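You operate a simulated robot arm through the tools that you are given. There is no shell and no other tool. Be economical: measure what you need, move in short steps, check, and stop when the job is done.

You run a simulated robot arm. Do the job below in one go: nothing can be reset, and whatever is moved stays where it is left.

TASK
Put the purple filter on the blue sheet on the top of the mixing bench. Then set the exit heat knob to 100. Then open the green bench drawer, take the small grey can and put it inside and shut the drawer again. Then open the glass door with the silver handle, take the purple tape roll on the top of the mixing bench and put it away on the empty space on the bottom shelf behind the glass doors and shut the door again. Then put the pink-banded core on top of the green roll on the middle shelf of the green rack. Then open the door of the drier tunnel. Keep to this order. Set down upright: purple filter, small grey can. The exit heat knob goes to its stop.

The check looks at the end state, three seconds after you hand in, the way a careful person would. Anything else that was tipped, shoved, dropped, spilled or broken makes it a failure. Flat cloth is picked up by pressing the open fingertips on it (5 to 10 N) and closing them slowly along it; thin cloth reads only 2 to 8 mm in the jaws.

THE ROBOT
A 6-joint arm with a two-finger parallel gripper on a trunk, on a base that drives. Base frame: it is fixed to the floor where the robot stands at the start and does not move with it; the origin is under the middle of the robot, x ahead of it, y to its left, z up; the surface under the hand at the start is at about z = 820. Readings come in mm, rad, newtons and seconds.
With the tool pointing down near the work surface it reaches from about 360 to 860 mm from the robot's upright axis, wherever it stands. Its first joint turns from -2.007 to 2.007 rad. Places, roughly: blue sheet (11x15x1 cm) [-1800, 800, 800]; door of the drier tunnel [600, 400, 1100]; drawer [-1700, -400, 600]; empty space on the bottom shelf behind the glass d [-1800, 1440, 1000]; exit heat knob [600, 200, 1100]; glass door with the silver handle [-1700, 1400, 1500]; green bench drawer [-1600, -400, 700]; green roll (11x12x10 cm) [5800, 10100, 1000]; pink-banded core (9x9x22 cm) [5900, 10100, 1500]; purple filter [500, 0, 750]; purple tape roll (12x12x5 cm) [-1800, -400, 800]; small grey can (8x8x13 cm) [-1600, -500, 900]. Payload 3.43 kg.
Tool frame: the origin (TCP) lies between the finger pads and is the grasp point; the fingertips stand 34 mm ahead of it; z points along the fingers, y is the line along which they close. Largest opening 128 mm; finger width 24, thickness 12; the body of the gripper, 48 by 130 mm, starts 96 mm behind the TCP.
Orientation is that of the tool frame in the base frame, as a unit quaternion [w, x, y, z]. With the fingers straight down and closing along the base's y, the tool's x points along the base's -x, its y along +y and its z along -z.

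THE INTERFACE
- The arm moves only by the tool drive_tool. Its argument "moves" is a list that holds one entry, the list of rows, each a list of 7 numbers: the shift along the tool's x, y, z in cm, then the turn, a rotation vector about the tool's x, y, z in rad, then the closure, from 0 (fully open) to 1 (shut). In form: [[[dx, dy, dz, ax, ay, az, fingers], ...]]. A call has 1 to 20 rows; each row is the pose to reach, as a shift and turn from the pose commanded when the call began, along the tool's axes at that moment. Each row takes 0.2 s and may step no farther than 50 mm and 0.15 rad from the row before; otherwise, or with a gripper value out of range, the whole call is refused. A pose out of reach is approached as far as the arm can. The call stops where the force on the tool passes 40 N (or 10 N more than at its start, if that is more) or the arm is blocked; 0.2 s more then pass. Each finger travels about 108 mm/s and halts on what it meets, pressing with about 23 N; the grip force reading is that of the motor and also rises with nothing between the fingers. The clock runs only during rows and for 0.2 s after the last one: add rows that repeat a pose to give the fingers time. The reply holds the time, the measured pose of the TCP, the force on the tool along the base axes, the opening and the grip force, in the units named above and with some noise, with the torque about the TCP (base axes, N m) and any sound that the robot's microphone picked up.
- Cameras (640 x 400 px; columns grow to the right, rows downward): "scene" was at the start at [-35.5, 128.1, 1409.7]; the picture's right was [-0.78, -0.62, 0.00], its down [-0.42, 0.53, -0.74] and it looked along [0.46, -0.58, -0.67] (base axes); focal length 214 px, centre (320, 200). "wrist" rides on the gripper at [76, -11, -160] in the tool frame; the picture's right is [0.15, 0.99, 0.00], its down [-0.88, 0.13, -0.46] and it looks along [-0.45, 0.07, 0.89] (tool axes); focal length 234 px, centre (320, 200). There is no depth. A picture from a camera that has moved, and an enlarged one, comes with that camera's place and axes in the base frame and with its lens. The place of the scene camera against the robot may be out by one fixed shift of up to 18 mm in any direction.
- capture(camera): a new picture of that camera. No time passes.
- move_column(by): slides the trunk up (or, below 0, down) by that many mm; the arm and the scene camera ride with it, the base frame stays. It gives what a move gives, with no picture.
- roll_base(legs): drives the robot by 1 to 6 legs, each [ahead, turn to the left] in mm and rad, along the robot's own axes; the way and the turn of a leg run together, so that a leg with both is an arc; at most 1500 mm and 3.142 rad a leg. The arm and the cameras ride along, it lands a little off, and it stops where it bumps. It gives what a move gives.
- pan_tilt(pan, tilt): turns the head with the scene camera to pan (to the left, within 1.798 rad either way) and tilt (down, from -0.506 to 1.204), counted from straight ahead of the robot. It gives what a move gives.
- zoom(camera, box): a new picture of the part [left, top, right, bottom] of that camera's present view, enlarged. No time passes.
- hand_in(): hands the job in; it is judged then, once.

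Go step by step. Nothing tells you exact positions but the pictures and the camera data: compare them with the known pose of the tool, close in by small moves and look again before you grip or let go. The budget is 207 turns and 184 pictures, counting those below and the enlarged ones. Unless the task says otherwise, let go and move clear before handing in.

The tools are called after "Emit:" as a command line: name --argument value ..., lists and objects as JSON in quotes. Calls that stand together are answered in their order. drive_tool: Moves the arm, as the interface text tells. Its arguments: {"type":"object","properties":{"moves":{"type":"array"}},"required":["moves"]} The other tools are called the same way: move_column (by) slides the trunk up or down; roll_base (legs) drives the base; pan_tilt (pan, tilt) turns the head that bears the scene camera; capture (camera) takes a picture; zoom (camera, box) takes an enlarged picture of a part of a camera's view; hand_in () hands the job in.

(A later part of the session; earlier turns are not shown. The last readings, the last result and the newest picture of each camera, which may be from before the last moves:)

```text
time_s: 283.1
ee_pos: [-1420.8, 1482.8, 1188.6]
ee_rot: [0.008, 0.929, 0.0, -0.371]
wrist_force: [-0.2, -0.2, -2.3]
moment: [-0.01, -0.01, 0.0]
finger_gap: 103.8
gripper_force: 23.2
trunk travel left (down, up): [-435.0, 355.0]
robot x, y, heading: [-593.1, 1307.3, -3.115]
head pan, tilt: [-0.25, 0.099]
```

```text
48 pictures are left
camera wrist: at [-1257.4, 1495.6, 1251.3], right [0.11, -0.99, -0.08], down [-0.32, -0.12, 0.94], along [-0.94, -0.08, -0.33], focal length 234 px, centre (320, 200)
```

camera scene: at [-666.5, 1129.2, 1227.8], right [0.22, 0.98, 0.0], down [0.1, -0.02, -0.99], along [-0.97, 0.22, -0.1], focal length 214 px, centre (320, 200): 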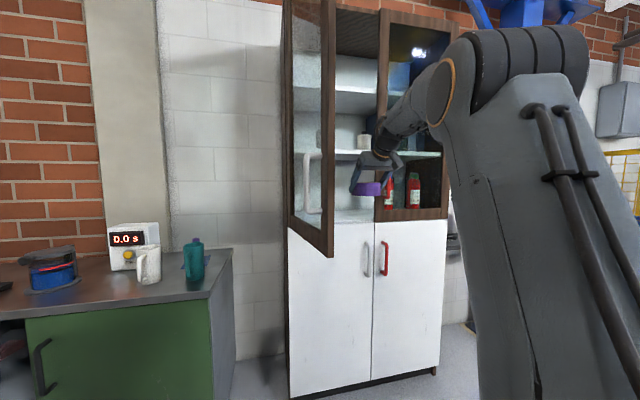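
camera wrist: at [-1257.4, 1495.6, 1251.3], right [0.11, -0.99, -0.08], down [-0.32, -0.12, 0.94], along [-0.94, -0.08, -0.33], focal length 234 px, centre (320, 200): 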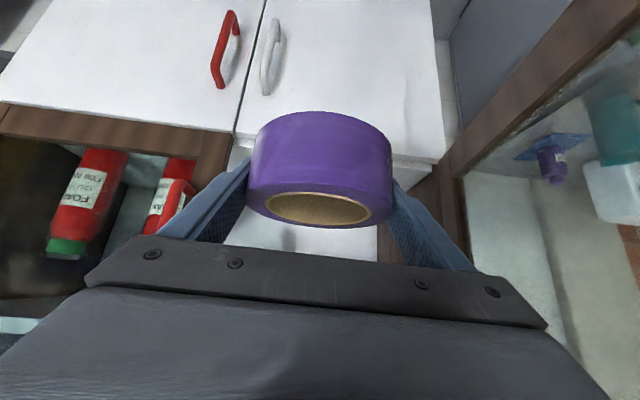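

Emit:
zoom --camera "scene" --box '[280, 80, 460, 270]'

Emit:
zoom --camera "wrist" --box '[200, 100, 480, 280]'

```text
2.11 times, centred on (370, 175) of scene
camera zoom: at [-666.5, 1129.2, 1227.8], right [0.22, 0.98, 0.0], down [0.1, -0.02, -0.99], along [-0.97, 0.22, -0.1], focal length 452 px, centre (215, 253)
```

zoom: 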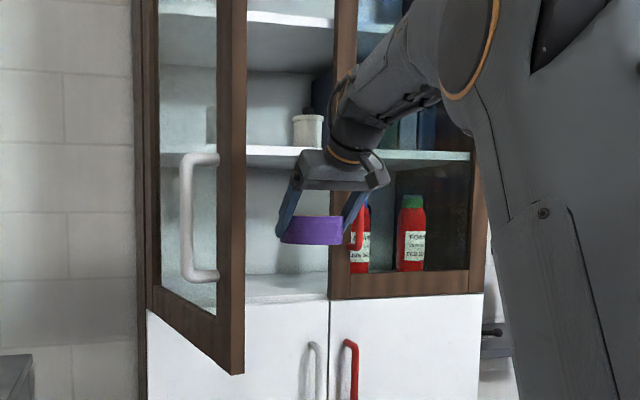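

```text
2.22 times, centred on (340, 190) of wrist
camera zoom: at [-1257.4, 1495.6, 1251.3], right [0.11, -0.99, -0.08], down [-0.32, -0.12, 0.94], along [-0.94, -0.08, -0.33], focal length 520 px, centre (276, 222)
```

zoom: 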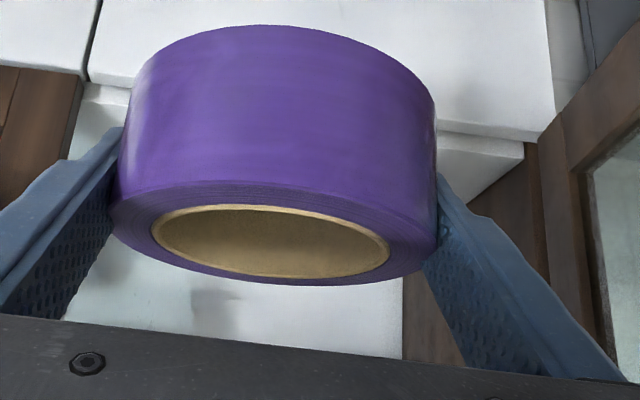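

The bottom shelf behind this door is empty, its surface at about z 1005. I'll lower to just above shelf level, shift left onto the free space, and drive in part way.

Emit:
move_column --by -95

Emit:
drive_tool --moves '[[[0, 1.2, 0, 0, 0, 0, 0.3], [0, 2.4, 0, 0, 0, 0, 0.3], [0, 3.3, 0, 0, 0, 0, 0.3], [0, 3.3, 0, 0, 0, 0, 0.3]]]'

Emit:
roll_base --legs '[[200, 0]]'

Emit:
capture --camera "wrist"

Emit:
capture --camera "scene"

```text
time_s: 284.4
ee_pos: [-1421.3, 1482.8, 1093.0]
ee_rot: [0.008, 0.929, -0.001, -0.371]
wrist_force: [-0.1, 0.0, -2.6]
moment: [0.0, -0.02, -0.03]
finger_gap: 103.5
gripper_force: 22.7
trunk travel left (down, up): [-340.0, 450.0]
robot x, y, heading: [-591.1, 1304.7, -3.112]
head pan, tilt: [-0.25, 0.099]
```

```text
time_s: 285.4
ee_pos: [-1422.3, 1450.4, 1093.8]
ee_rot: [0.011, 0.928, 0.001, -0.373]
wrist_force: [0.2, 0.2, -2.9]
moment: [0.02, -0.04, -0.02]
finger_gap: 103.4
gripper_force: 22.8
trunk travel left (down, up): [-340.0, 450.0]
robot x, y, heading: [-596.9, 1304.1, -3.109]
head pan, tilt: [-0.25, 0.099]
```

```text
time_s: 286.9
ee_pos: [-1622.9, 1443.7, 1094.6]
ee_rot: [0.012, 0.928, 0.002, -0.373]
wrist_force: [0.0, 0.4, -2.2]
moment: [0.01, -0.02, -0.01]
finger_gap: 103.4
gripper_force: 23.3
trunk travel left (down, up): [-340.0, 450.0]
robot x, y, heading: [-790.0, 1298.6, -3.108]
head pan, tilt: [-0.25, 0.099]
```

```text
45 pictures are left
camera wrist: at [-1456.4, 1456.7, 1156.4], right [0.12, -0.99, -0.08], down [-0.32, -0.12, 0.94], along [-0.94, -0.08, -0.33], focal length 234 px, centre (320, 200)
```

wrist: 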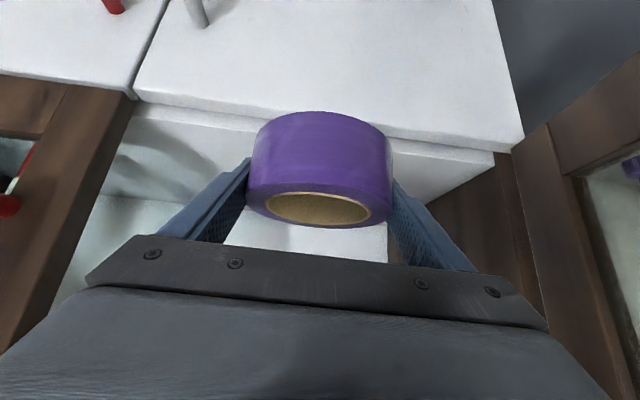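

```text
44 pictures are left
camera scene: at [-891.6, 1122.0, 1132.9], right [0.22, 0.98, 0.0], down [0.1, -0.02, -0.99], along [-0.97, 0.21, -0.1], focal length 214 px, centre (320, 200)
```

scene: 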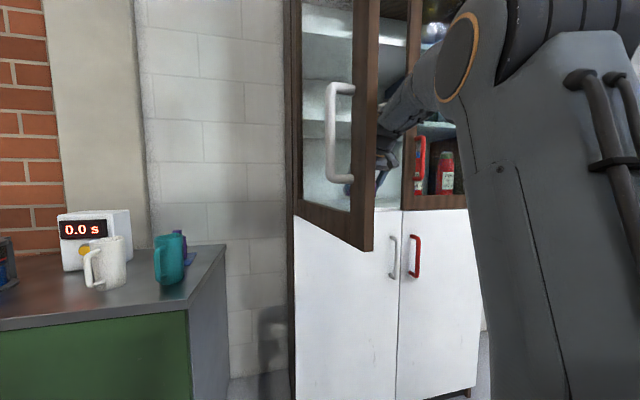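

The roll is entering above the shelf with clearance. I'll drive in the remaining distance.

Emit:
roll_base --legs '[[165, 0]]'

Emit:
capture --camera "wrist"

```text
time_s: 288.4
ee_pos: [-1757.6, 1436.6, 1116.2]
ee_rot: [0.014, 0.92, 0.005, -0.392]
wrist_force: [-0.5, -0.8, -0.3]
moment: [0.09, -0.25, -0.11]
finger_gap: 103.5
gripper_force: 22.9
trunk travel left (down, up): [-340.0, 450.0]
robot x, y, heading: [-937.9, 1296.0, -3.112]
head pan, tilt: [-0.25, 0.099]
stopped in leg 1: the robot was blocked; the commanded pose is now the measured one
```

```text
43 pictures are left
camera wrist: at [-1590.6, 1451.4, 1171.4], right [0.12, -0.99, -0.09], down [-0.28, -0.12, 0.95], along [-0.95, -0.09, -0.29], focal length 234 px, centre (320, 200)
```

wrist: 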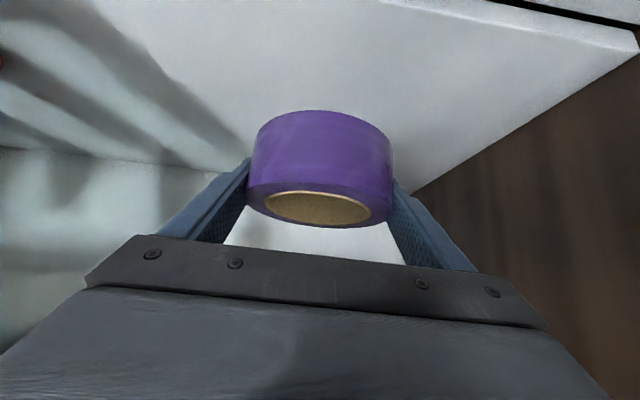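

The robot was blocked by something. I'll look before moving.

Emit:
pan_tilt --pan -0.45 --tilt -0.05

Emit:
capture --camera "scene"

```text
time_s: 289.1
ee_pos: [-1764.3, 1425.6, 1148.1]
ee_rot: [0.015, 0.909, -0.001, -0.417]
wrist_force: [-0.2, 0.2, -1.6]
moment: [0.02, -0.1, -0.04]
finger_gap: 103.4
gripper_force: 22.6
trunk travel left (down, up): [-340.0, 450.0]
robot x, y, heading: [-945.9, 1294.0, -3.112]
head pan, tilt: [-0.45, -0.051]
```

```text
42 pictures are left
camera scene: at [-929.9, 1139.8, 1170.4], right [0.41, 0.91, -0.04], down [-0.14, 0.02, -0.99], along [-0.9, 0.41, 0.13], focal length 214 px, centre (320, 200)
```

scene: 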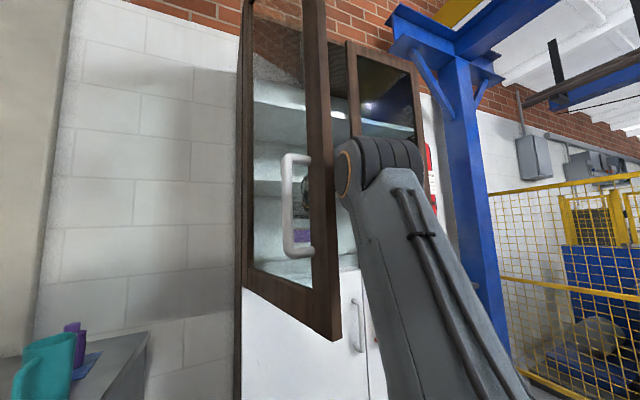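

The robot is being tipped back: the elbow is against the open door's edge. I'll back up a little at once.

Emit:
roll_base --legs '[[-60, 0]]'

Emit:
capture --camera "scene"

Emit:
capture --camera "wrist"

```text
time_s: 289.9
ee_pos: [-1775.5, 1438.2, 1075.7]
ee_rot: [0.028, 0.916, -0.001, -0.401]
wrist_force: [8.2, 1.7, 9.4]
moment: [-0.11, -0.31, 0.11]
finger_gap: 103.3
gripper_force: 23.1
trunk travel left (down, up): [-340.0, 450.0]
robot x, y, heading: [-861.8, 1306.4, 3.068]
head pan, tilt: [-0.45, -0.051]
stopped in leg 1: the robot was blocked; the commanded pose is now the measured one
```

```text
41 pictures are left
camera scene: at [-864.7, 1154.2, 1172.1], right [0.5, 0.87, -0.04], down [-0.14, 0.03, -0.99], along [-0.86, 0.5, 0.14], focal length 214 px, centre (320, 200)
```

scene: 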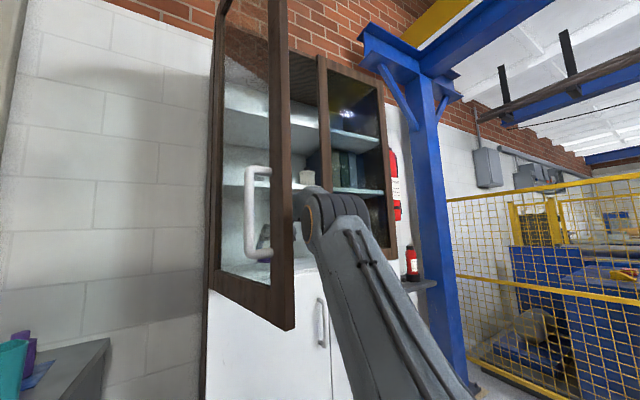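

```text
40 pictures are left
camera wrist: at [-1608.3, 1454.4, 1127.7], right [0.12, -0.99, -0.06], down [-0.26, -0.09, 0.96], along [-0.96, -0.1, -0.27], focal length 234 px, centre (320, 200)
```

wrist: 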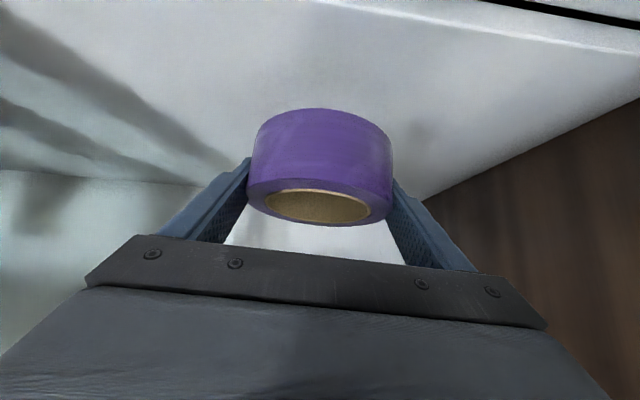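

Emit:
pan_tilt --pan -0.6 --tilt 0.6

Emit:
capture --camera "scene"

```text
time_s: 290.9
ee_pos: [-1864.4, 1446.9, 1033.6]
ee_rot: [0.026, 0.916, 0.003, -0.401]
wrist_force: [-28.8, 3.5, 81.0]
moment: [4.54, 2.49, 1.38]
finger_gap: 103.3
gripper_force: 23.0
trunk travel left (down, up): [-340.0, 450.0]
robot x, y, heading: [-893.8, 1317.4, 3.075]
head pan, tilt: [-0.6, 0.6]
```

```text
39 pictures are left
camera scene: at [-992.5, 1174.7, 1086.7], right [0.62, 0.78, 0.0], down [0.44, -0.35, -0.83], along [-0.65, 0.51, -0.56], focal length 214 px, centre (320, 200)
```

scene: 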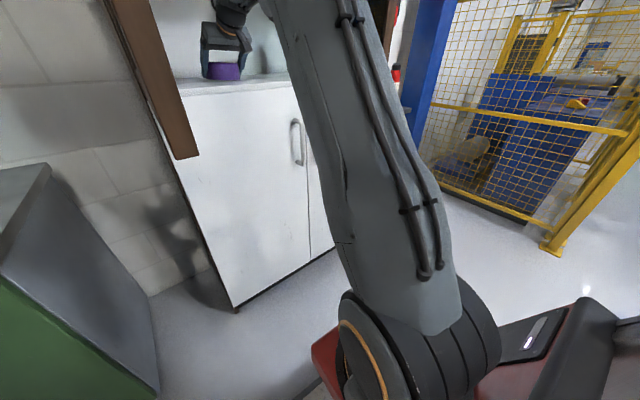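

The robot has settled level again, but the hand now presses the roll onto the shelf. I'll lift it right away.

Emit:
drive_tool --moves '[[[-0.7, 0, -0.65, 0, 0, 0, 0.3], [-1.8, 0, -1.7, 0, 0, 0, 0.3], [-3, 0, -2.8, 0, 0, 0, 0.3], [-3, 0, -2.8, 0, 0, 0, 0.3]]]'

Emit:
capture --camera "wrist"

```text
time_s: 292.1
ee_pos: [-1853.7, 1480.3, 1043.9]
ee_rot: [0.029, 0.925, -0.008, -0.378]
wrist_force: [0.7, 1.7, -2.5]
moment: [-0.06, 0.0, 0.05]
finger_gap: 103.2
gripper_force: 22.4
out of reach, approached as far as the arm can: row 1, 2, 3, 4
trunk travel left (down, up): [-340.0, 450.0]
robot x, y, heading: [-889.2, 1312.6, 3.076]
head pan, tilt: [-0.6, 0.6]
stopped in row 4: the arm was blocked; the commanded pose is now the measured one
```

```text
38 pictures are left
camera wrist: at [-1689.5, 1495.5, 1102.7], right [0.11, -0.99, -0.04], down [-0.31, -0.08, 0.95], along [-0.95, -0.09, -0.31], focal length 234 px, centre (320, 200)
```

wrist: 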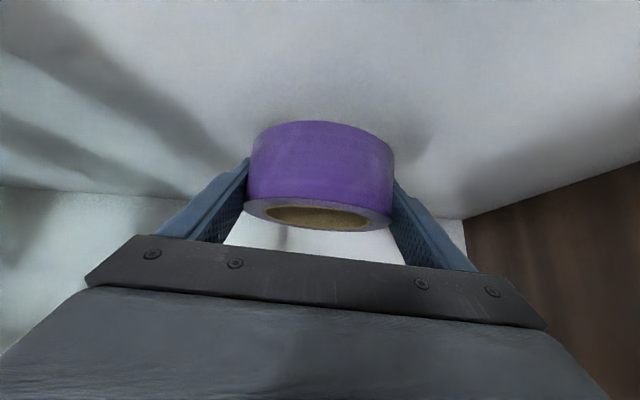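

The arm is stretched but free of force. I'll back the base a little to bring the roll toward the target spot.

Emit:
roll_base --legs '[[-50, 0]]'

Emit:
pan_tilt --pan -0.35 --tilt 0.1

Emit:
capture --camera "scene"

```text
time_s: 293.0
ee_pos: [-1804.6, 1478.7, 1042.8]
ee_rot: [0.027, 0.925, -0.009, -0.378]
wrist_force: [0.1, -0.5, -1.6]
moment: [0.03, -0.07, 0.02]
finger_gap: 103.4
gripper_force: 23.0
trunk travel left (down, up): [-340.0, 450.0]
robot x, y, heading: [-843.8, 1313.4, 3.076]
head pan, tilt: [-0.6, 0.6]
```

```text
time_s: 294.0
ee_pos: [-1803.0, 1479.5, 1043.6]
ee_rot: [0.028, 0.925, -0.009, -0.378]
wrist_force: [-0.1, 0.4, -2.8]
moment: [0.02, 0.03, -0.01]
finger_gap: 103.2
gripper_force: 22.9
trunk travel left (down, up): [-340.0, 450.0]
robot x, y, heading: [-842.9, 1311.9, 3.077]
head pan, tilt: [-0.351, 0.099]
```

```text
37 pictures are left
camera scene: at [-956.8, 1154.0, 1132.8], right [0.4, 0.92, 0.0], down [0.09, -0.04, -0.99], along [-0.91, 0.4, -0.1], focal length 214 px, centre (320, 200)
```

scene: 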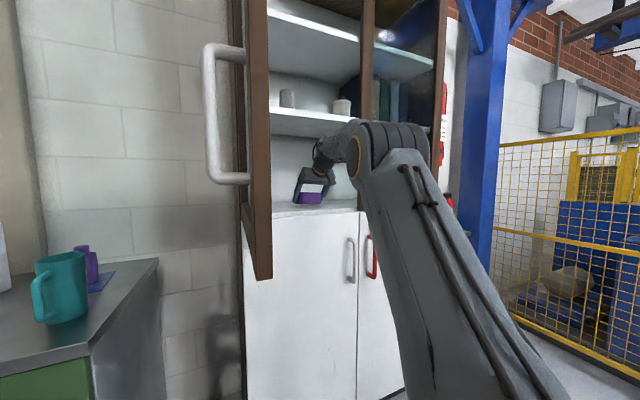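

The door has swung wider and no longer blocks; the roll hovers over the free space. I'll turn the base slightly to centre it, then look.

Emit:
roll_base --legs '[[0, 0.038]]'

Emit:
capture --camera "wrist"

Emit:
zoom --camera "scene" --box '[260, 60, 380, 230]'

```text
time_s: 294.7
ee_pos: [-1810.1, 1443.5, 1043.9]
ee_rot: [0.034, 0.925, 0.007, -0.378]
wrist_force: [0.5, 0.8, -1.9]
moment: [0.0, -0.03, 0.0]
finger_gap: 103.4
gripper_force: 23.1
trunk travel left (down, up): [-340.0, 450.0]
robot x, y, heading: [-845.1, 1315.3, 3.116]
head pan, tilt: [-0.351, 0.099]
```

```text
36 pictures are left
camera wrist: at [-1644.8, 1464.1, 1103.1], right [0.14, -0.99, -0.04], down [-0.3, -0.09, 0.95], along [-0.94, -0.12, -0.31], focal length 234 px, centre (320, 200)
```

wrist: 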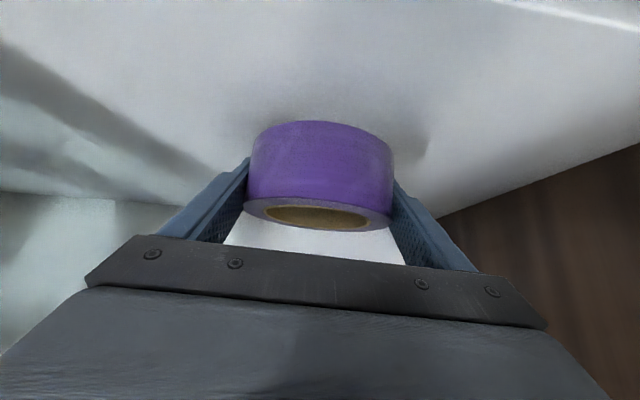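

```text
2.35 times, centred on (320, 145) of scene
camera zoom: at [-950.8, 1150.0, 1132.9], right [0.37, 0.93, 0.0], down [0.09, -0.04, -0.99], along [-0.93, 0.37, -0.1], focal length 505 px, centre (320, 329)
```

zoom: 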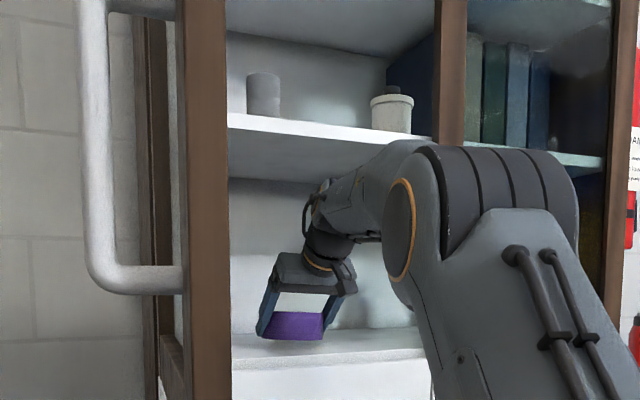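

Emit:
move_column --by -6

Emit:
move_column --by -5

```text
time_s: 295.3
ee_pos: [-1809.7, 1443.6, 1037.8]
ee_rot: [0.035, 0.925, 0.009, -0.378]
wrist_force: [0.0, -0.5, -2.6]
moment: [0.01, -0.01, 0.01]
finger_gap: 103.2
gripper_force: 22.7
trunk travel left (down, up): [-334.0, 456.0]
robot x, y, heading: [-845.0, 1312.3, 3.117]
head pan, tilt: [-0.351, 0.099]
```

```text
time_s: 295.8
ee_pos: [-1809.2, 1443.5, 1034.5]
ee_rot: [0.034, 0.924, 0.009, -0.381]
wrist_force: [-5.8, 0.6, 13.1]
moment: [0.83, 0.41, 0.24]
finger_gap: 103.4
gripper_force: 22.9
trunk travel left (down, up): [-329.0, 461.0]
robot x, y, heading: [-844.7, 1313.2, 3.115]
head pan, tilt: [-0.351, 0.099]
```

The roll touches the shelf. I'll open the fingers and back straight out.

Emit:
drive_tool --moves '[[[0, 0, 0, 0, 0, 0, 0.18], [0, 0, 0, 0, 0, 0, 0.1], [0, 0, 0, 0, 0, 0, 0], [0, 0, 0, 0, 0, 0, 0]]]'

Emit:
capture --camera "wrist"

```text
time_s: 296.8
ee_pos: [-1809.0, 1440.6, 1036.6]
ee_rot: [0.035, 0.924, 0.008, -0.38]
wrist_force: [-4.4, -26.7, 28.4]
moment: [0.65, 0.64, 0.81]
finger_gap: 111.9
gripper_force: 0.0
trunk travel left (down, up): [-329.0, 461.0]
robot x, y, heading: [-841.7, 1311.8, 3.119]
head pan, tilt: [-0.351, 0.099]
```

```text
34 pictures are left
camera wrist: at [-1643.6, 1462.2, 1094.7], right [0.15, -0.99, -0.05], down [-0.3, -0.09, 0.95], along [-0.94, -0.12, -0.31], focal length 234 px, centre (320, 200)
```

wrist: 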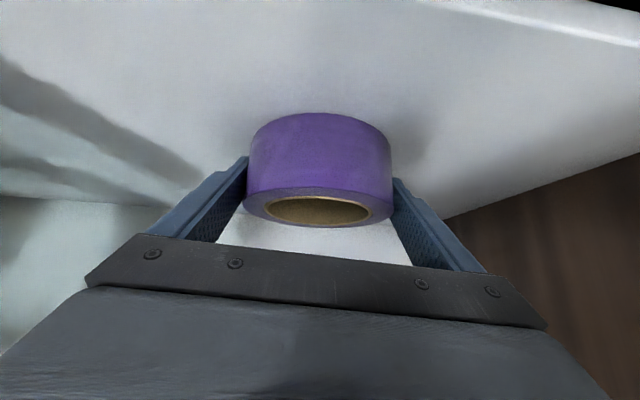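

A fingertip is dragging on the shelf. I'll raise the trunk a few millimetres and finish opening.

Emit:
move_column --by 6

Emit:
drive_tool --moves '[[[0, 0, 0, 0, 0, 0, 0], [0, 0, 0, 0, 0, 0, 0], [0, 0, 0, 0, 0, 0, 0]]]'

Emit:
capture --camera "wrist"

```text
time_s: 297.4
ee_pos: [-1808.5, 1446.4, 1036.6]
ee_rot: [0.033, 0.926, 0.006, -0.376]
wrist_force: [0.5, -1.8, 2.4]
moment: [0.14, -0.2, -0.13]
finger_gap: 124.3
gripper_force: 0.0
trunk travel left (down, up): [-335.0, 455.0]
robot x, y, heading: [-841.4, 1309.4, 3.11]
head pan, tilt: [-0.351, 0.099]
```

```text
time_s: 298.2
ee_pos: [-1809.0, 1443.0, 1037.4]
ee_rot: [0.035, 0.925, 0.007, -0.378]
wrist_force: [-0.2, -0.3, 0.6]
moment: [-0.03, -0.01, 0.01]
finger_gap: 128.1
gripper_force: 0.0
trunk travel left (down, up): [-335.0, 455.0]
robot x, y, heading: [-841.4, 1314.5, 3.114]
head pan, tilt: [-0.351, 0.099]
```

```text
33 pictures are left
camera wrist: at [-1644.8, 1464.4, 1097.5], right [0.14, -0.99, -0.04], down [-0.31, -0.09, 0.95], along [-0.94, -0.12, -0.31], focal length 234 px, centre (320, 200)
```

wrist: 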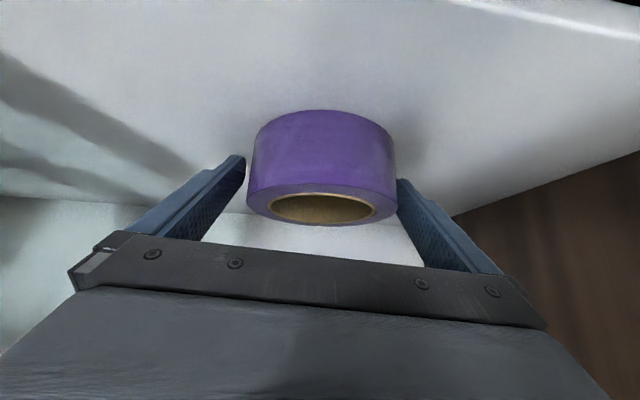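

Emit:
drive_tool --moves '[[[0, 0.5, 0, 0, 0, 0, 0], [0, 0.5, 0, 0, 0, 0, 0]]]'

Emit:
roll_base --legs '[[-110, 0]]'

Emit:
capture --camera "wrist"

```text
time_s: 298.8
ee_pos: [-1808.2, 1438.0, 1037.7]
ee_rot: [0.036, 0.925, 0.008, -0.378]
wrist_force: [-0.5, -1.0, 0.5]
moment: [0.0, 0.02, 0.0]
finger_gap: 128.0
gripper_force: 0.0
trunk travel left (down, up): [-335.0, 455.0]
robot x, y, heading: [-844.3, 1310.3, 3.113]
head pan, tilt: [-0.351, 0.099]
```

```text
time_s: 300.0
ee_pos: [-1698.9, 1434.2, 1038.8]
ee_rot: [0.037, 0.925, 0.009, -0.378]
wrist_force: [-0.3, 0.7, -0.1]
moment: [-0.01, 0.0, 0.0]
finger_gap: 127.9
gripper_force: 0.0
trunk travel left (down, up): [-335.0, 455.0]
robot x, y, heading: [-735.0, 1308.3, 3.111]
head pan, tilt: [-0.351, 0.099]
```

```text
32 pictures are left
camera wrist: at [-1534.2, 1456.1, 1097.9], right [0.15, -0.99, -0.04], down [-0.3, -0.09, 0.95], along [-0.94, -0.13, -0.31], focal length 234 px, centre (320, 200)
```

wrist: 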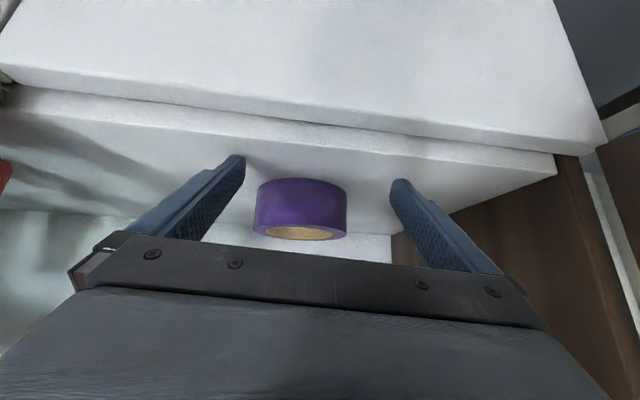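

The tape roll lies flat on the shelf. I'll back out of the cabinet and check the door's position before closing it.

Emit:
roll_base --legs '[[-350, 0]]'

Emit:
drive_tool --moves '[[[0, 0, 0, 0, 0, 0, 0.5], [0, 0, 0, 0, 0, 0, 1], [0, 0, 0, 0, 0, 0, 1]]]'

Emit:
capture --camera "scene"

```text
time_s: 302.2
ee_pos: [-1345.6, 1424.9, 1038.3]
ee_rot: [0.037, 0.925, 0.008, -0.379]
wrist_force: [1.0, -1.0, 0.7]
moment: [-0.04, -0.01, 0.02]
finger_gap: 128.0
gripper_force: 0.0
trunk travel left (down, up): [-335.0, 455.0]
robot x, y, heading: [-379.9, 1298.8, 3.114]
head pan, tilt: [-0.351, 0.099]
```

```text
time_s: 303.1
ee_pos: [-1344.2, 1426.1, 1038.3]
ee_rot: [0.037, 0.925, 0.009, -0.379]
wrist_force: [-0.3, -0.1, 0.0]
moment: [-0.01, 0.0, -0.02]
finger_gap: 0.0
gripper_force: 23.4
trunk travel left (down, up): [-335.0, 455.0]
robot x, y, heading: [-378.8, 1301.0, 3.113]
head pan, tilt: [-0.351, 0.099]
```

```text
31 pictures are left
camera scene: at [-489.0, 1137.4, 1127.9], right [0.37, 0.93, 0.0], down [0.09, -0.04, -0.99], along [-0.92, 0.37, -0.1], focal length 214 px, centre (320, 200)
```

scene: 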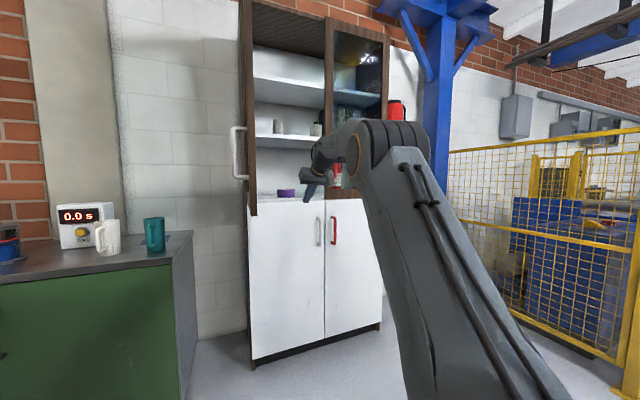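

The door stands at about 93°, with its bottom rail at z 1008–1060. I'll go around to its outer side to push it shut, keeping the arm clear of the door edge.

Emit:
roll_base --legs '[[0, -1.646], [-1116, 0], [0, 0.903]]'

Emit:
move_column --by 22

Emit:
pan_tilt --pan 0 --tilt 0.1

Emit:
capture --camera "scene"

```text
time_s: 315.2
ee_pos: [-1127.9, 928.3, 1037.8]
ee_rot: [-0.11, 0.859, -0.342, -0.364]
wrist_force: [0.1, -0.1, -0.4]
moment: [-0.01, 0.0, -0.01]
finger_gap: 0.1
gripper_force: 23.0
trunk travel left (down, up): [-335.0, 455.0]
robot x, y, heading: [-525.5, 163.2, 2.336]
head pan, tilt: [-0.351, 0.099]
```

```text
time_s: 315.9
ee_pos: [-1127.8, 928.3, 1060.1]
ee_rot: [-0.107, 0.86, -0.341, -0.365]
wrist_force: [0.2, 0.0, -1.1]
moment: [-0.01, 0.02, -0.03]
finger_gap: 0.2
gripper_force: 23.3
trunk travel left (down, up): [-357.0, 433.0]
robot x, y, heading: [-525.5, 166.8, 2.339]
head pan, tilt: [-0.351, 0.099]
```

```text
time_s: 316.7
ee_pos: [-1127.5, 929.8, 1060.9]
ee_rot: [-0.109, 0.859, -0.341, -0.365]
wrist_force: [0.3, 0.2, 0.1]
moment: [0.01, -0.04, 0.02]
finger_gap: 0.2
gripper_force: 22.6
trunk travel left (down, up): [-357.0, 433.0]
robot x, y, heading: [-528.3, 162.4, 2.341]
head pan, tilt: [0.0, 0.099]
```

```text
30 pictures are left
camera scene: at [-740.7, 98.3, 1149.9], right [0.72, 0.69, 0.0], down [0.07, -0.07, -0.99], along [-0.69, 0.72, -0.1], focal length 214 px, centre (320, 200)
```

scene: 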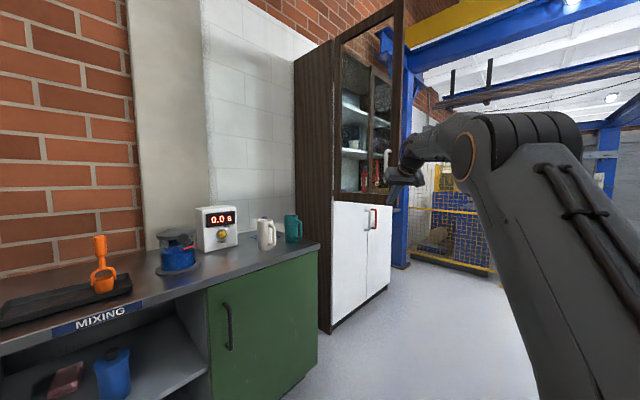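

Emit:
roll_base --legs '[[320, 0]]'

Emit:
roll_base --legs '[[150, 0]]'

Emit:
capture --camera "wrist"

```text
time_s: 318.7
ee_pos: [-1328.6, 1141.6, 1056.0]
ee_rot: [-0.107, 0.86, -0.344, -0.362]
wrist_force: [-0.1, -0.2, 0.2]
moment: [0.01, 0.01, -0.03]
finger_gap: 0.0
gripper_force: 23.0
trunk travel left (down, up): [-357.0, 433.0]
robot x, y, heading: [-730.3, 375.6, 2.338]
head pan, tilt: [0.0, 0.099]
stopped in leg 1: the force on the tool passed its limit at 71 N (the readings are from after the stop); the commanded pose is now the measured one
```

```text
time_s: 320.1
ee_pos: [-1433.2, 1248.2, 1057.0]
ee_rot: [-0.109, 0.859, -0.344, -0.363]
wrist_force: [0.3, 0.6, 0.1]
moment: [0.03, -0.03, -0.01]
finger_gap: 0.3
gripper_force: 23.5
trunk travel left (down, up): [-357.0, 433.0]
robot x, y, heading: [-829.3, 486.9, 2.343]
head pan, tilt: [0.0, 0.099]
```

```text
29 pictures are left
camera wrist: at [-1300.9, 1148.1, 1118.1], right [-0.59, -0.81, -0.04], down [-0.28, 0.16, 0.95], along [-0.76, 0.57, -0.32], focal length 234 px, centre (320, 200)
```

wrist: 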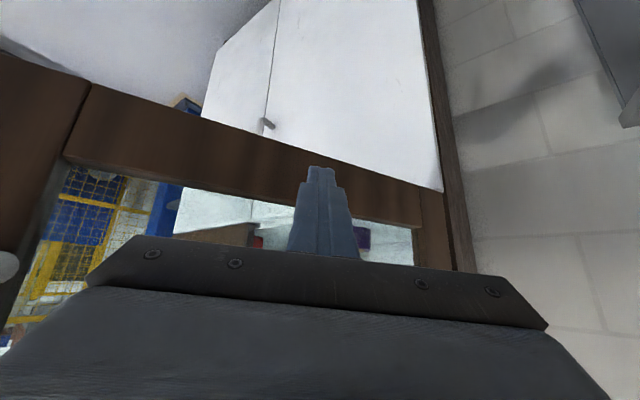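

The tips push on the wooden bottom rail and the door is swinging. I'll continue.

Emit:
roll_base --legs '[[120, 0]]'

Emit:
capture --camera "wrist"

```text
time_s: 321.3
ee_pos: [-1517.8, 1335.5, 1057.1]
ee_rot: [-0.108, 0.86, -0.343, -0.363]
wrist_force: [0.1, -0.2, -0.4]
moment: [-0.01, -0.01, -0.01]
finger_gap: 0.1
gripper_force: 23.2
trunk travel left (down, up): [-357.0, 433.0]
robot x, y, heading: [-919.1, 569.4, 2.335]
head pan, tilt: [0.0, 0.099]
```

```text
28 pictures are left
camera wrist: at [-1385.5, 1235.0, 1118.1], right [-0.59, -0.81, -0.04], down [-0.28, 0.16, 0.95], along [-0.76, 0.57, -0.32], focal length 234 px, centre (320, 200)
```

wrist: 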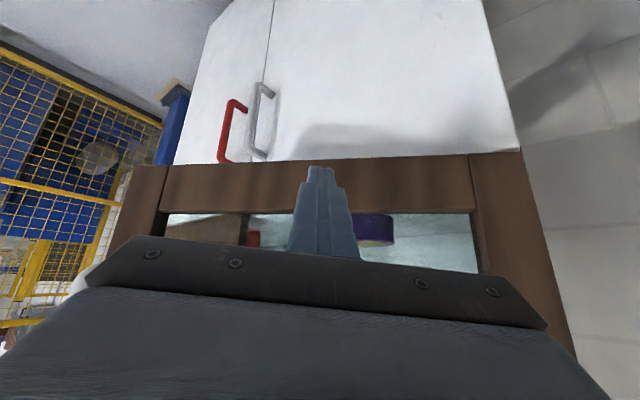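

Emit:
roll_base --legs '[[130, 0]]'

Emit:
capture --camera "wrist"

```text
time_s: 322.6
ee_pos: [-1608.5, 1430.5, 1058.6]
ee_rot: [-0.108, 0.859, -0.344, -0.363]
wrist_force: [0.0, 0.4, -0.1]
moment: [-0.01, 0.0, 0.0]
finger_gap: 0.2
gripper_force: 22.8
trunk travel left (down, up): [-357.0, 433.0]
robot x, y, heading: [-1008.0, 662.5, 2.34]
head pan, tilt: [0.0, 0.099]
```

```text
27 pictures are left
camera wrist: at [-1476.4, 1330.4, 1118.0], right [-0.59, -0.81, -0.04], down [-0.28, 0.16, 0.95], along [-0.76, 0.57, -0.32], focal length 234 px, centre (320, 200)
```

wrist: 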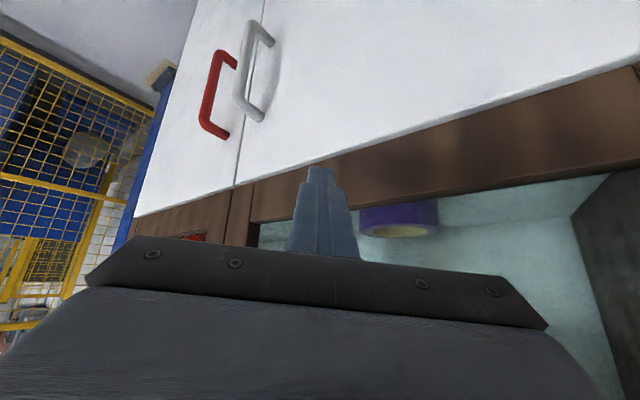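

Emit:
roll_base --legs '[[30, 0]]'

Emit:
capture --camera "wrist"

```text
time_s: 323.5
ee_pos: [-1628.8, 1451.9, 1057.6]
ee_rot: [-0.108, 0.86, -0.345, -0.361]
wrist_force: [-0.4, -0.5, 0.3]
moment: [-0.02, 0.02, 0.01]
finger_gap: 0.1
gripper_force: 22.7
trunk travel left (down, up): [-357.0, 433.0]
robot x, y, heading: [-1026.8, 685.1, 2.34]
head pan, tilt: [0.0, 0.099]
```

```text
26 pictures are left
camera wrist: at [-1496.9, 1352.0, 1117.9], right [-0.59, -0.81, -0.04], down [-0.28, 0.16, 0.95], along [-0.76, 0.57, -0.32], focal length 234 px, centre (320, 200)
```

wrist: 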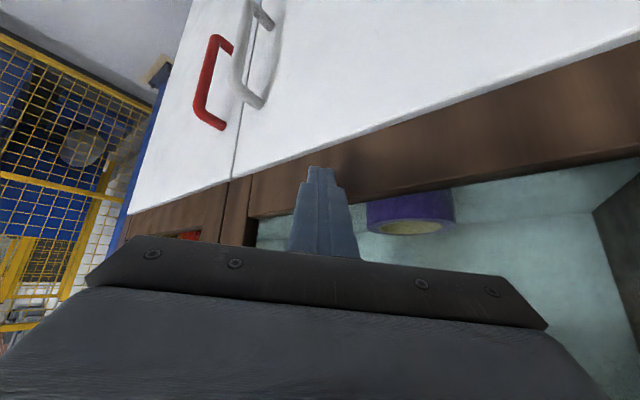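

Emit:
roll_base --legs '[[20, 0]]'

Emit:
zoom --camera "wrist" --box '[100, 120, 420, 280]'

```text
time_s: 324.4
ee_pos: [-1634.9, 1465.7, 1058.0]
ee_rot: [-0.107, 0.861, -0.345, -0.357]
wrist_force: [2.4, -3.7, 2.5]
moment: [0.02, 0.0, 0.05]
finger_gap: 0.3
gripper_force: 22.9
trunk travel left (down, up): [-357.0, 433.0]
robot x, y, heading: [-1043.5, 699.0, 2.335]
head pan, tilt: [0.0, 0.099]
stopped in leg 1: the force on the tool passed its limit at 73 N (the readings are from after the stop); the commanded pose is now the measured one
```

```text
2.00 times, centred on (260, 200) of wrist
camera zoom: at [-1503.9, 1364.2, 1119.0], right [-0.59, -0.81, -0.04], down [-0.29, 0.17, 0.94], along [-0.75, 0.57, -0.33], focal length 468 px, centre (440, 200)
```

zoom: 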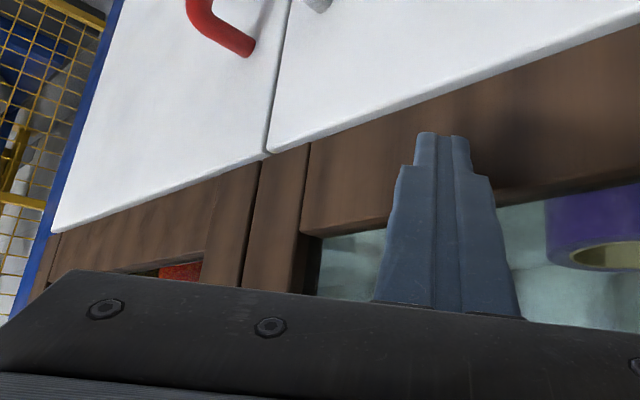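

The door is closed flush. Next is the far green rack; I'll back off, fold the arm in, face down the aisle and look for the route.

Emit:
roll_base --legs '[[-330, 0], [0, -0.764]]'

Emit:
drive_tool --moves '[[[1.3, 0, -4.4, 0, 0, 0, 0.8], [2.7, 0, -8.8, 0, 0, 0, 0.5], [4.1, 0, -13.2, 0, 0, 0, 0.2], [5.5, 0, -17.6, 0, 0, 0, 0], [6.9, 0, -22, 0, 0, 0, 0], [8.2, 0, -26.4, 0, 0, 0, 0]]]'

Emit:
pan_tilt --pan -0.2 --tilt 0.1

Emit:
capture --camera "scene"

```text
time_s: 328.6
ee_pos: [-710.5, 1419.3, 1057.3]
ee_rot: [-0.232, 0.672, -0.641, -0.291]
wrist_force: [-0.8, -0.7, 0.2]
moment: [0.0, 0.03, -0.02]
finger_gap: 0.1
gripper_force: 22.5
trunk travel left (down, up): [-357.0, 433.0]
robot x, y, heading: [-810.8, 453.1, 1.575]
head pan, tilt: [0.0, 0.099]
```

```text
time_s: 330.0
ee_pos: [-685.3, 1178.2, 1192.8]
ee_rot: [-0.23, 0.672, -0.641, -0.291]
wrist_force: [-0.5, 0.8, -0.5]
moment: [-0.04, -0.02, 0.0]
finger_gap: 128.2
gripper_force: 0.1
trunk travel left (down, up): [-357.0, 433.0]
robot x, y, heading: [-808.6, 454.6, 1.576]
head pan, tilt: [0.0, 0.099]
```

```text
time_s: 330.7
ee_pos: [-685.1, 1178.6, 1193.2]
ee_rot: [-0.232, 0.671, -0.641, -0.292]
wrist_force: [0.2, -0.2, 0.0]
moment: [0.03, -0.01, 0.04]
finger_gap: 128.1
gripper_force: 0.1
trunk travel left (down, up): [-357.0, 433.0]
robot x, y, heading: [-804.8, 458.4, 1.576]
head pan, tilt: [-0.201, 0.099]
```

```text
24 pictures are left
camera scene: at [-990.9, 548.9, 1149.9], right [0.98, -0.19, 0.0], down [-0.02, -0.1, -1.0], along [0.19, 0.98, -0.1], focal length 214 px, centre (320, 200)
```

scene: 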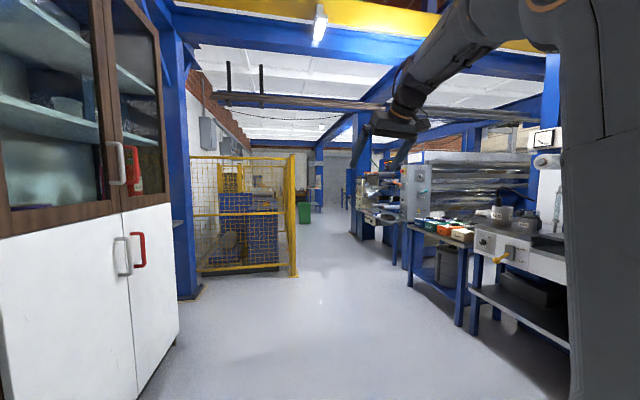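

The aisle runs along +y between the yellow fence (corner near (-840, 2970)) and the machine row (x≈380). I'll drive up its middle.

Emit:
roll_base --legs '[[0, -0.238], [1400, 0], [1007, 0], [0, 0.144], [1400, 0], [1100, 0]]'

Emit:
pan_tilt --pan -0.7 --tilt 0.1

Emit:
capture --camera "scene"

```text
time_s: 355.8
ee_pos: [222.6, 6002.1, 1193.4]
ee_rot: [0.246, -0.638, 0.674, 0.28]
wrist_force: [0.1, -0.3, -0.5]
moment: [0.02, -0.01, 0.01]
finger_gap: 127.7
gripper_force: 0.1
trunk travel left (down, up): [-357.0, 433.0]
robot x, y, heading: [25.8, 5293.3, 1.474]
head pan, tilt: [-0.201, 0.099]
```

```text
time_s: 356.8
ee_pos: [223.4, 6002.0, 1193.2]
ee_rot: [0.246, -0.637, 0.675, 0.279]
wrist_force: [0.8, 0.0, -0.1]
moment: [-0.02, 0.02, -0.04]
finger_gap: 128.1
gripper_force: 0.0
trunk travel left (down, up): [-357.0, 433.0]
robot x, y, heading: [25.9, 5295.7, 1.473]
head pan, tilt: [-0.7, 0.099]
```

```text
23 pictures are left
camera scene: at [-107.8, 5383.5, 1149.9], right [0.7, -0.72, 0.0], down [-0.07, -0.07, -1.0], along [0.71, 0.7, -0.1], focal length 214 px, centre (320, 200)
```

scene: 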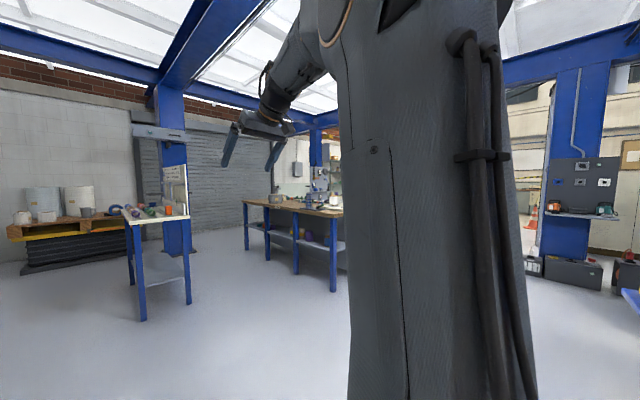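

Emit:
roll_base --legs '[[0, -1.1]]'

Emit:
pan_tilt --pan 0.35 --tilt 0.1

Emit:
capture --camera "scene"

```text
time_s: 359.9
ee_pos: [745.1, 5438.9, 1192.8]
ee_rot: [0.356, -0.19, 0.908, 0.11]
wrist_force: [-0.5, 0.3, 0.3]
moment: [0.0, 0.0, 0.01]
finger_gap: 128.0
gripper_force: 0.1
trunk travel left (down, up): [-357.0, 433.0]
robot x, y, heading: [25.3, 5297.3, 0.374]
head pan, tilt: [-0.7, 0.099]
```

```text
time_s: 361.2
ee_pos: [745.2, 5438.0, 1192.8]
ee_rot: [0.356, -0.19, 0.908, 0.11]
wrist_force: [0.1, 0.3, -0.1]
moment: [-0.02, 0.02, -0.01]
finger_gap: 128.1
gripper_force: 0.1
trunk travel left (down, up): [-357.0, 433.0]
robot x, y, heading: [23.2, 5293.9, 0.375]
head pan, tilt: [0.351, 0.099]
```

```text
22 pictures are left
camera scene: at [24.4, 5538.4, 1149.9], right [0.66, -0.75, 0.0], down [-0.07, -0.07, -1.0], along [0.75, 0.66, -0.1], focal length 214 px, centre (320, 200)
```

scene: 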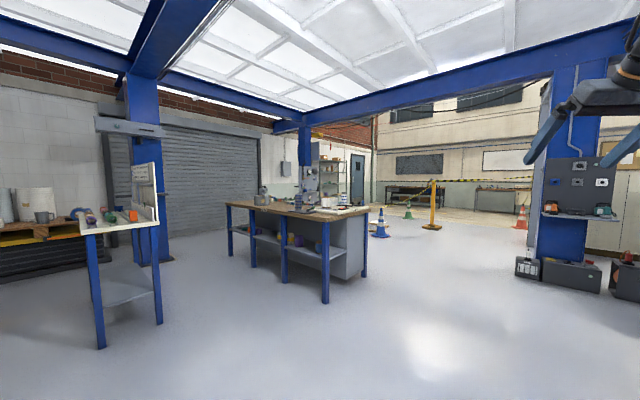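

Emit:
zoom --camera "scene" --box '[260, 130, 460, 250]'

```text
3.20 times, centred on (360, 190) of scene
camera zoom: at [24.4, 5538.4, 1149.9], right [0.66, -0.75, 0.0], down [-0.07, -0.07, -1.0], along [0.75, 0.66, -0.1], focal length 686 px, centre (192, 232)
```

zoom: 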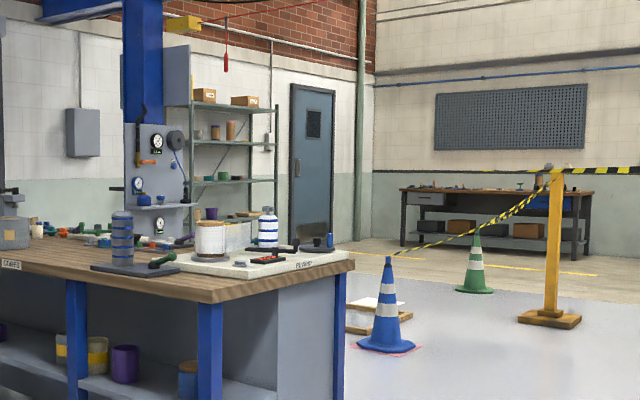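

The green rack stands at the far wall near (5850, 10100). I'll go past the workbench (x 1516–2230), keep left of the blue cone near (3935, 7377), and approach along the wall.

Emit:
roll_base --legs '[[1500, 0], [1500, 0], [212, 0], [0, 1.136], [1000, 0], [1000, 0]]'

Emit:
roll_base --legs '[[0, -1.35], [1400, 0], [950, 0], [0, 1.0]]'

Emit:
pan_tilt --pan 0.1 --tilt 0.1

Emit:
capture --camera "scene"

```text
time_s: 388.3
ee_pos: [3368.9, 8975.5, 1194.3]
ee_rot: [0.24, -0.644, 0.67, 0.28]
wrist_force: [-3.8, -9.0, 4.6]
moment: [-0.21, -0.22, -0.59]
finger_gap: 125.7
gripper_force: 0.1
trunk travel left (down, up): [-357.0, 433.0]
robot x, y, heading: [3193.4, 8271.1, 1.495]
head pan, tilt: [0.351, 0.099]
stopped in leg 6: the force on the tool passed its limit at 95 N (the readings are from after the stop); the commanded pose is now the measured one
```

```text
time_s: 395.7
ee_pos: [4568.4, 8333.8, 1193.9]
ee_rot: [0.363, -0.072, 0.927, 0.064]
wrist_force: [0.5, -0.1, -0.8]
moment: [0.02, -0.02, 0.01]
finger_gap: 128.1
gripper_force: 0.1
trunk travel left (down, up): [-357.0, 433.0]
robot x, y, heading: [3837.3, 8415.0, -0.036]
head pan, tilt: [0.351, 0.099]
stopped in leg 2: the robot was blocked; the commanded pose is now the measured one
```

```text
time_s: 396.5
ee_pos: [4568.3, 8332.2, 1194.1]
ee_rot: [0.363, -0.071, 0.927, 0.064]
wrist_force: [-0.2, 0.2, 0.7]
moment: [0.0, -0.02, -0.02]
finger_gap: 128.0
gripper_force: 0.1
trunk travel left (down, up): [-357.0, 433.0]
robot x, y, heading: [3833.5, 8409.3, -0.035]
head pan, tilt: [0.099, 0.099]
```

```text
20 pictures are left
camera scene: at [3936.4, 8612.5, 1149.9], right [0.06, -1.0, 0.0], down [-0.1, -0.01, -1.0], along [0.99, 0.06, -0.1], focal length 214 px, centre (320, 200)
```

scene: 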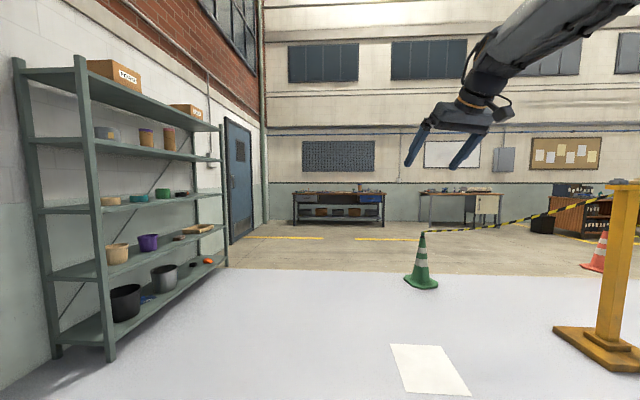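

I bumped into something twice. I'll look down and around before moving on.

Emit:
pan_tilt --pan -0.3 --tilt 0.75

Emit:
capture --camera "scene"

Emit:
pan_tilt --pan 1.75 --tilt 0.4

Emit:
capture --camera "scene"

```text
time_s: 397.5
ee_pos: [4569.0, 8333.0, 1194.9]
ee_rot: [0.363, -0.071, 0.927, 0.064]
wrist_force: [-0.4, 0.5, 0.4]
moment: [-0.02, 0.07, 0.01]
finger_gap: 128.1
gripper_force: 0.1
trunk travel left (down, up): [-357.0, 433.0]
robot x, y, heading: [3834.2, 8410.7, -0.038]
head pan, tilt: [-0.3, 0.75]
```

```text
19 pictures are left
camera scene: at [3922.8, 8579.2, 1090.9], right [-0.33, -0.94, 0.0], down [-0.64, 0.22, -0.73], along [0.69, -0.24, -0.68], focal length 214 px, centre (320, 200)
```

scene: 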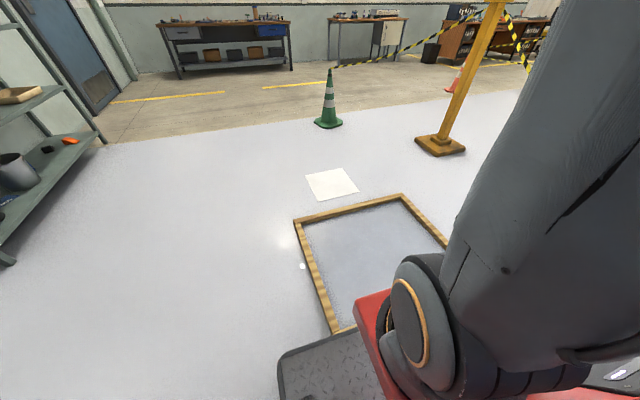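

```text
time_s: 399.5
ee_pos: [4567.8, 8333.3, 1195.5]
ee_rot: [0.363, -0.07, 0.927, 0.062]
wrist_force: [0.4, 0.3, 0.0]
moment: [-0.04, -0.01, 0.0]
finger_gap: 128.1
gripper_force: 0.0
trunk travel left (down, up): [-357.0, 433.0]
robot x, y, heading: [3836.3, 8410.1, -0.034]
head pan, tilt: [1.751, 0.4]
```

```text
18 pictures are left
camera scene: at [3831.3, 8698.3, 1121.9], right [0.99, 0.14, 0.0], down [0.06, -0.39, -0.92], along [-0.13, 0.91, -0.39], focal length 214 px, centre (320, 200)
```

scene: 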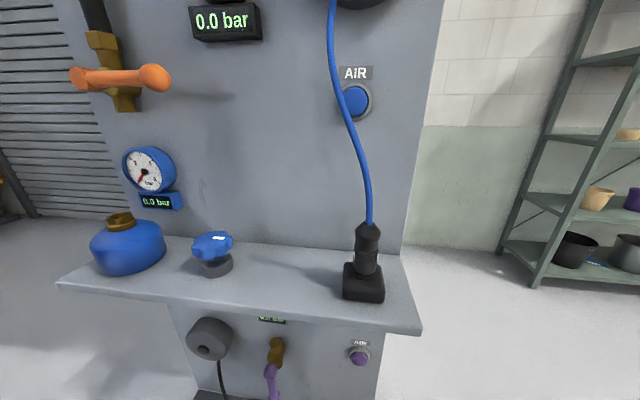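

I brushed a gauge panel and then stopped against a fixed floor frame. The gap between them is passable on a diagonal: I'll back up, line up and go through to the rack at x 5135–6600, y≈10060.

Emit:
roll_base --legs '[[-440, 0], [0, 0.424], [700, 0]]'

Emit:
roll_base --legs '[[0, -0.105], [1500, 0], [150, 0], [0, 1.15]]'

Emit:
pan_tilt --pan 0 --tilt 0.0

Emit:
capture --camera "scene"

```text
time_s: 405.4
ee_pos: [4362.6, 8804.9, 1193.9]
ee_rot: [0.336, -0.297, 0.881, 0.152]
wrist_force: [-0.1, 0.9, -0.3]
moment: [0.05, 0.0, 0.01]
finger_gap: 128.1
gripper_force: 0.0
trunk travel left (down, up): [-357.0, 433.0]
robot x, y, heading: [3712.8, 8476.1, 0.645]
head pan, tilt: [1.751, 0.4]
stopped in leg 3: the robot was blocked; the commanded pose is now the measured one
```

```text
time_s: 407.1
ee_pos: [4417.3, 8751.1, 1192.5]
ee_rot: [0.341, -0.252, 0.896, 0.134]
wrist_force: [-0.6, 0.0, 1.0]
moment: [0.01, -0.01, 0.02]
finger_gap: 128.2
gripper_force: 0.1
trunk travel left (down, up): [-357.0, 433.0]
robot x, y, heading: [3731.7, 8488.5, 0.546]
head pan, tilt: [1.751, 0.4]
stopped in leg 2: the robot was blocked; the commanded pose is now the measured one
```

```text
time_s: 408.9
ee_pos: [4417.3, 8750.7, 1192.8]
ee_rot: [0.342, -0.253, 0.895, 0.134]
wrist_force: [0.2, 0.5, 0.7]
moment: [0.03, -0.01, 0.01]
finger_gap: 127.8
gripper_force: 0.0
trunk travel left (down, up): [-357.0, 433.0]
robot x, y, heading: [3734.4, 8488.0, 0.543]
head pan, tilt: [0.0, 0.0]
```

```text
17 pictures are left
camera scene: at [3709.2, 8703.6, 1158.9], right [0.52, -0.86, 0.0], down [0.0, 0.0, -1.0], along [0.86, 0.52, 0.0], focal length 214 px, centre (320, 200)
```

scene: 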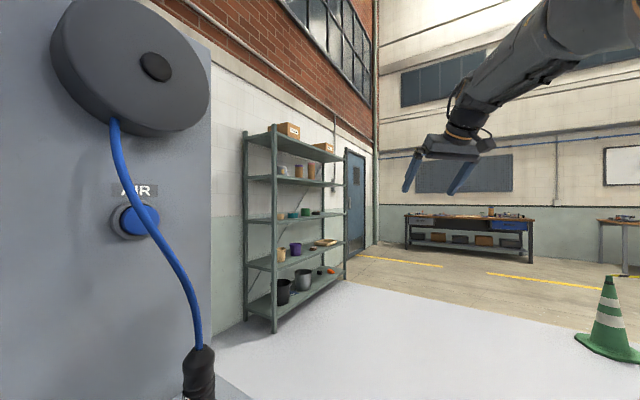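

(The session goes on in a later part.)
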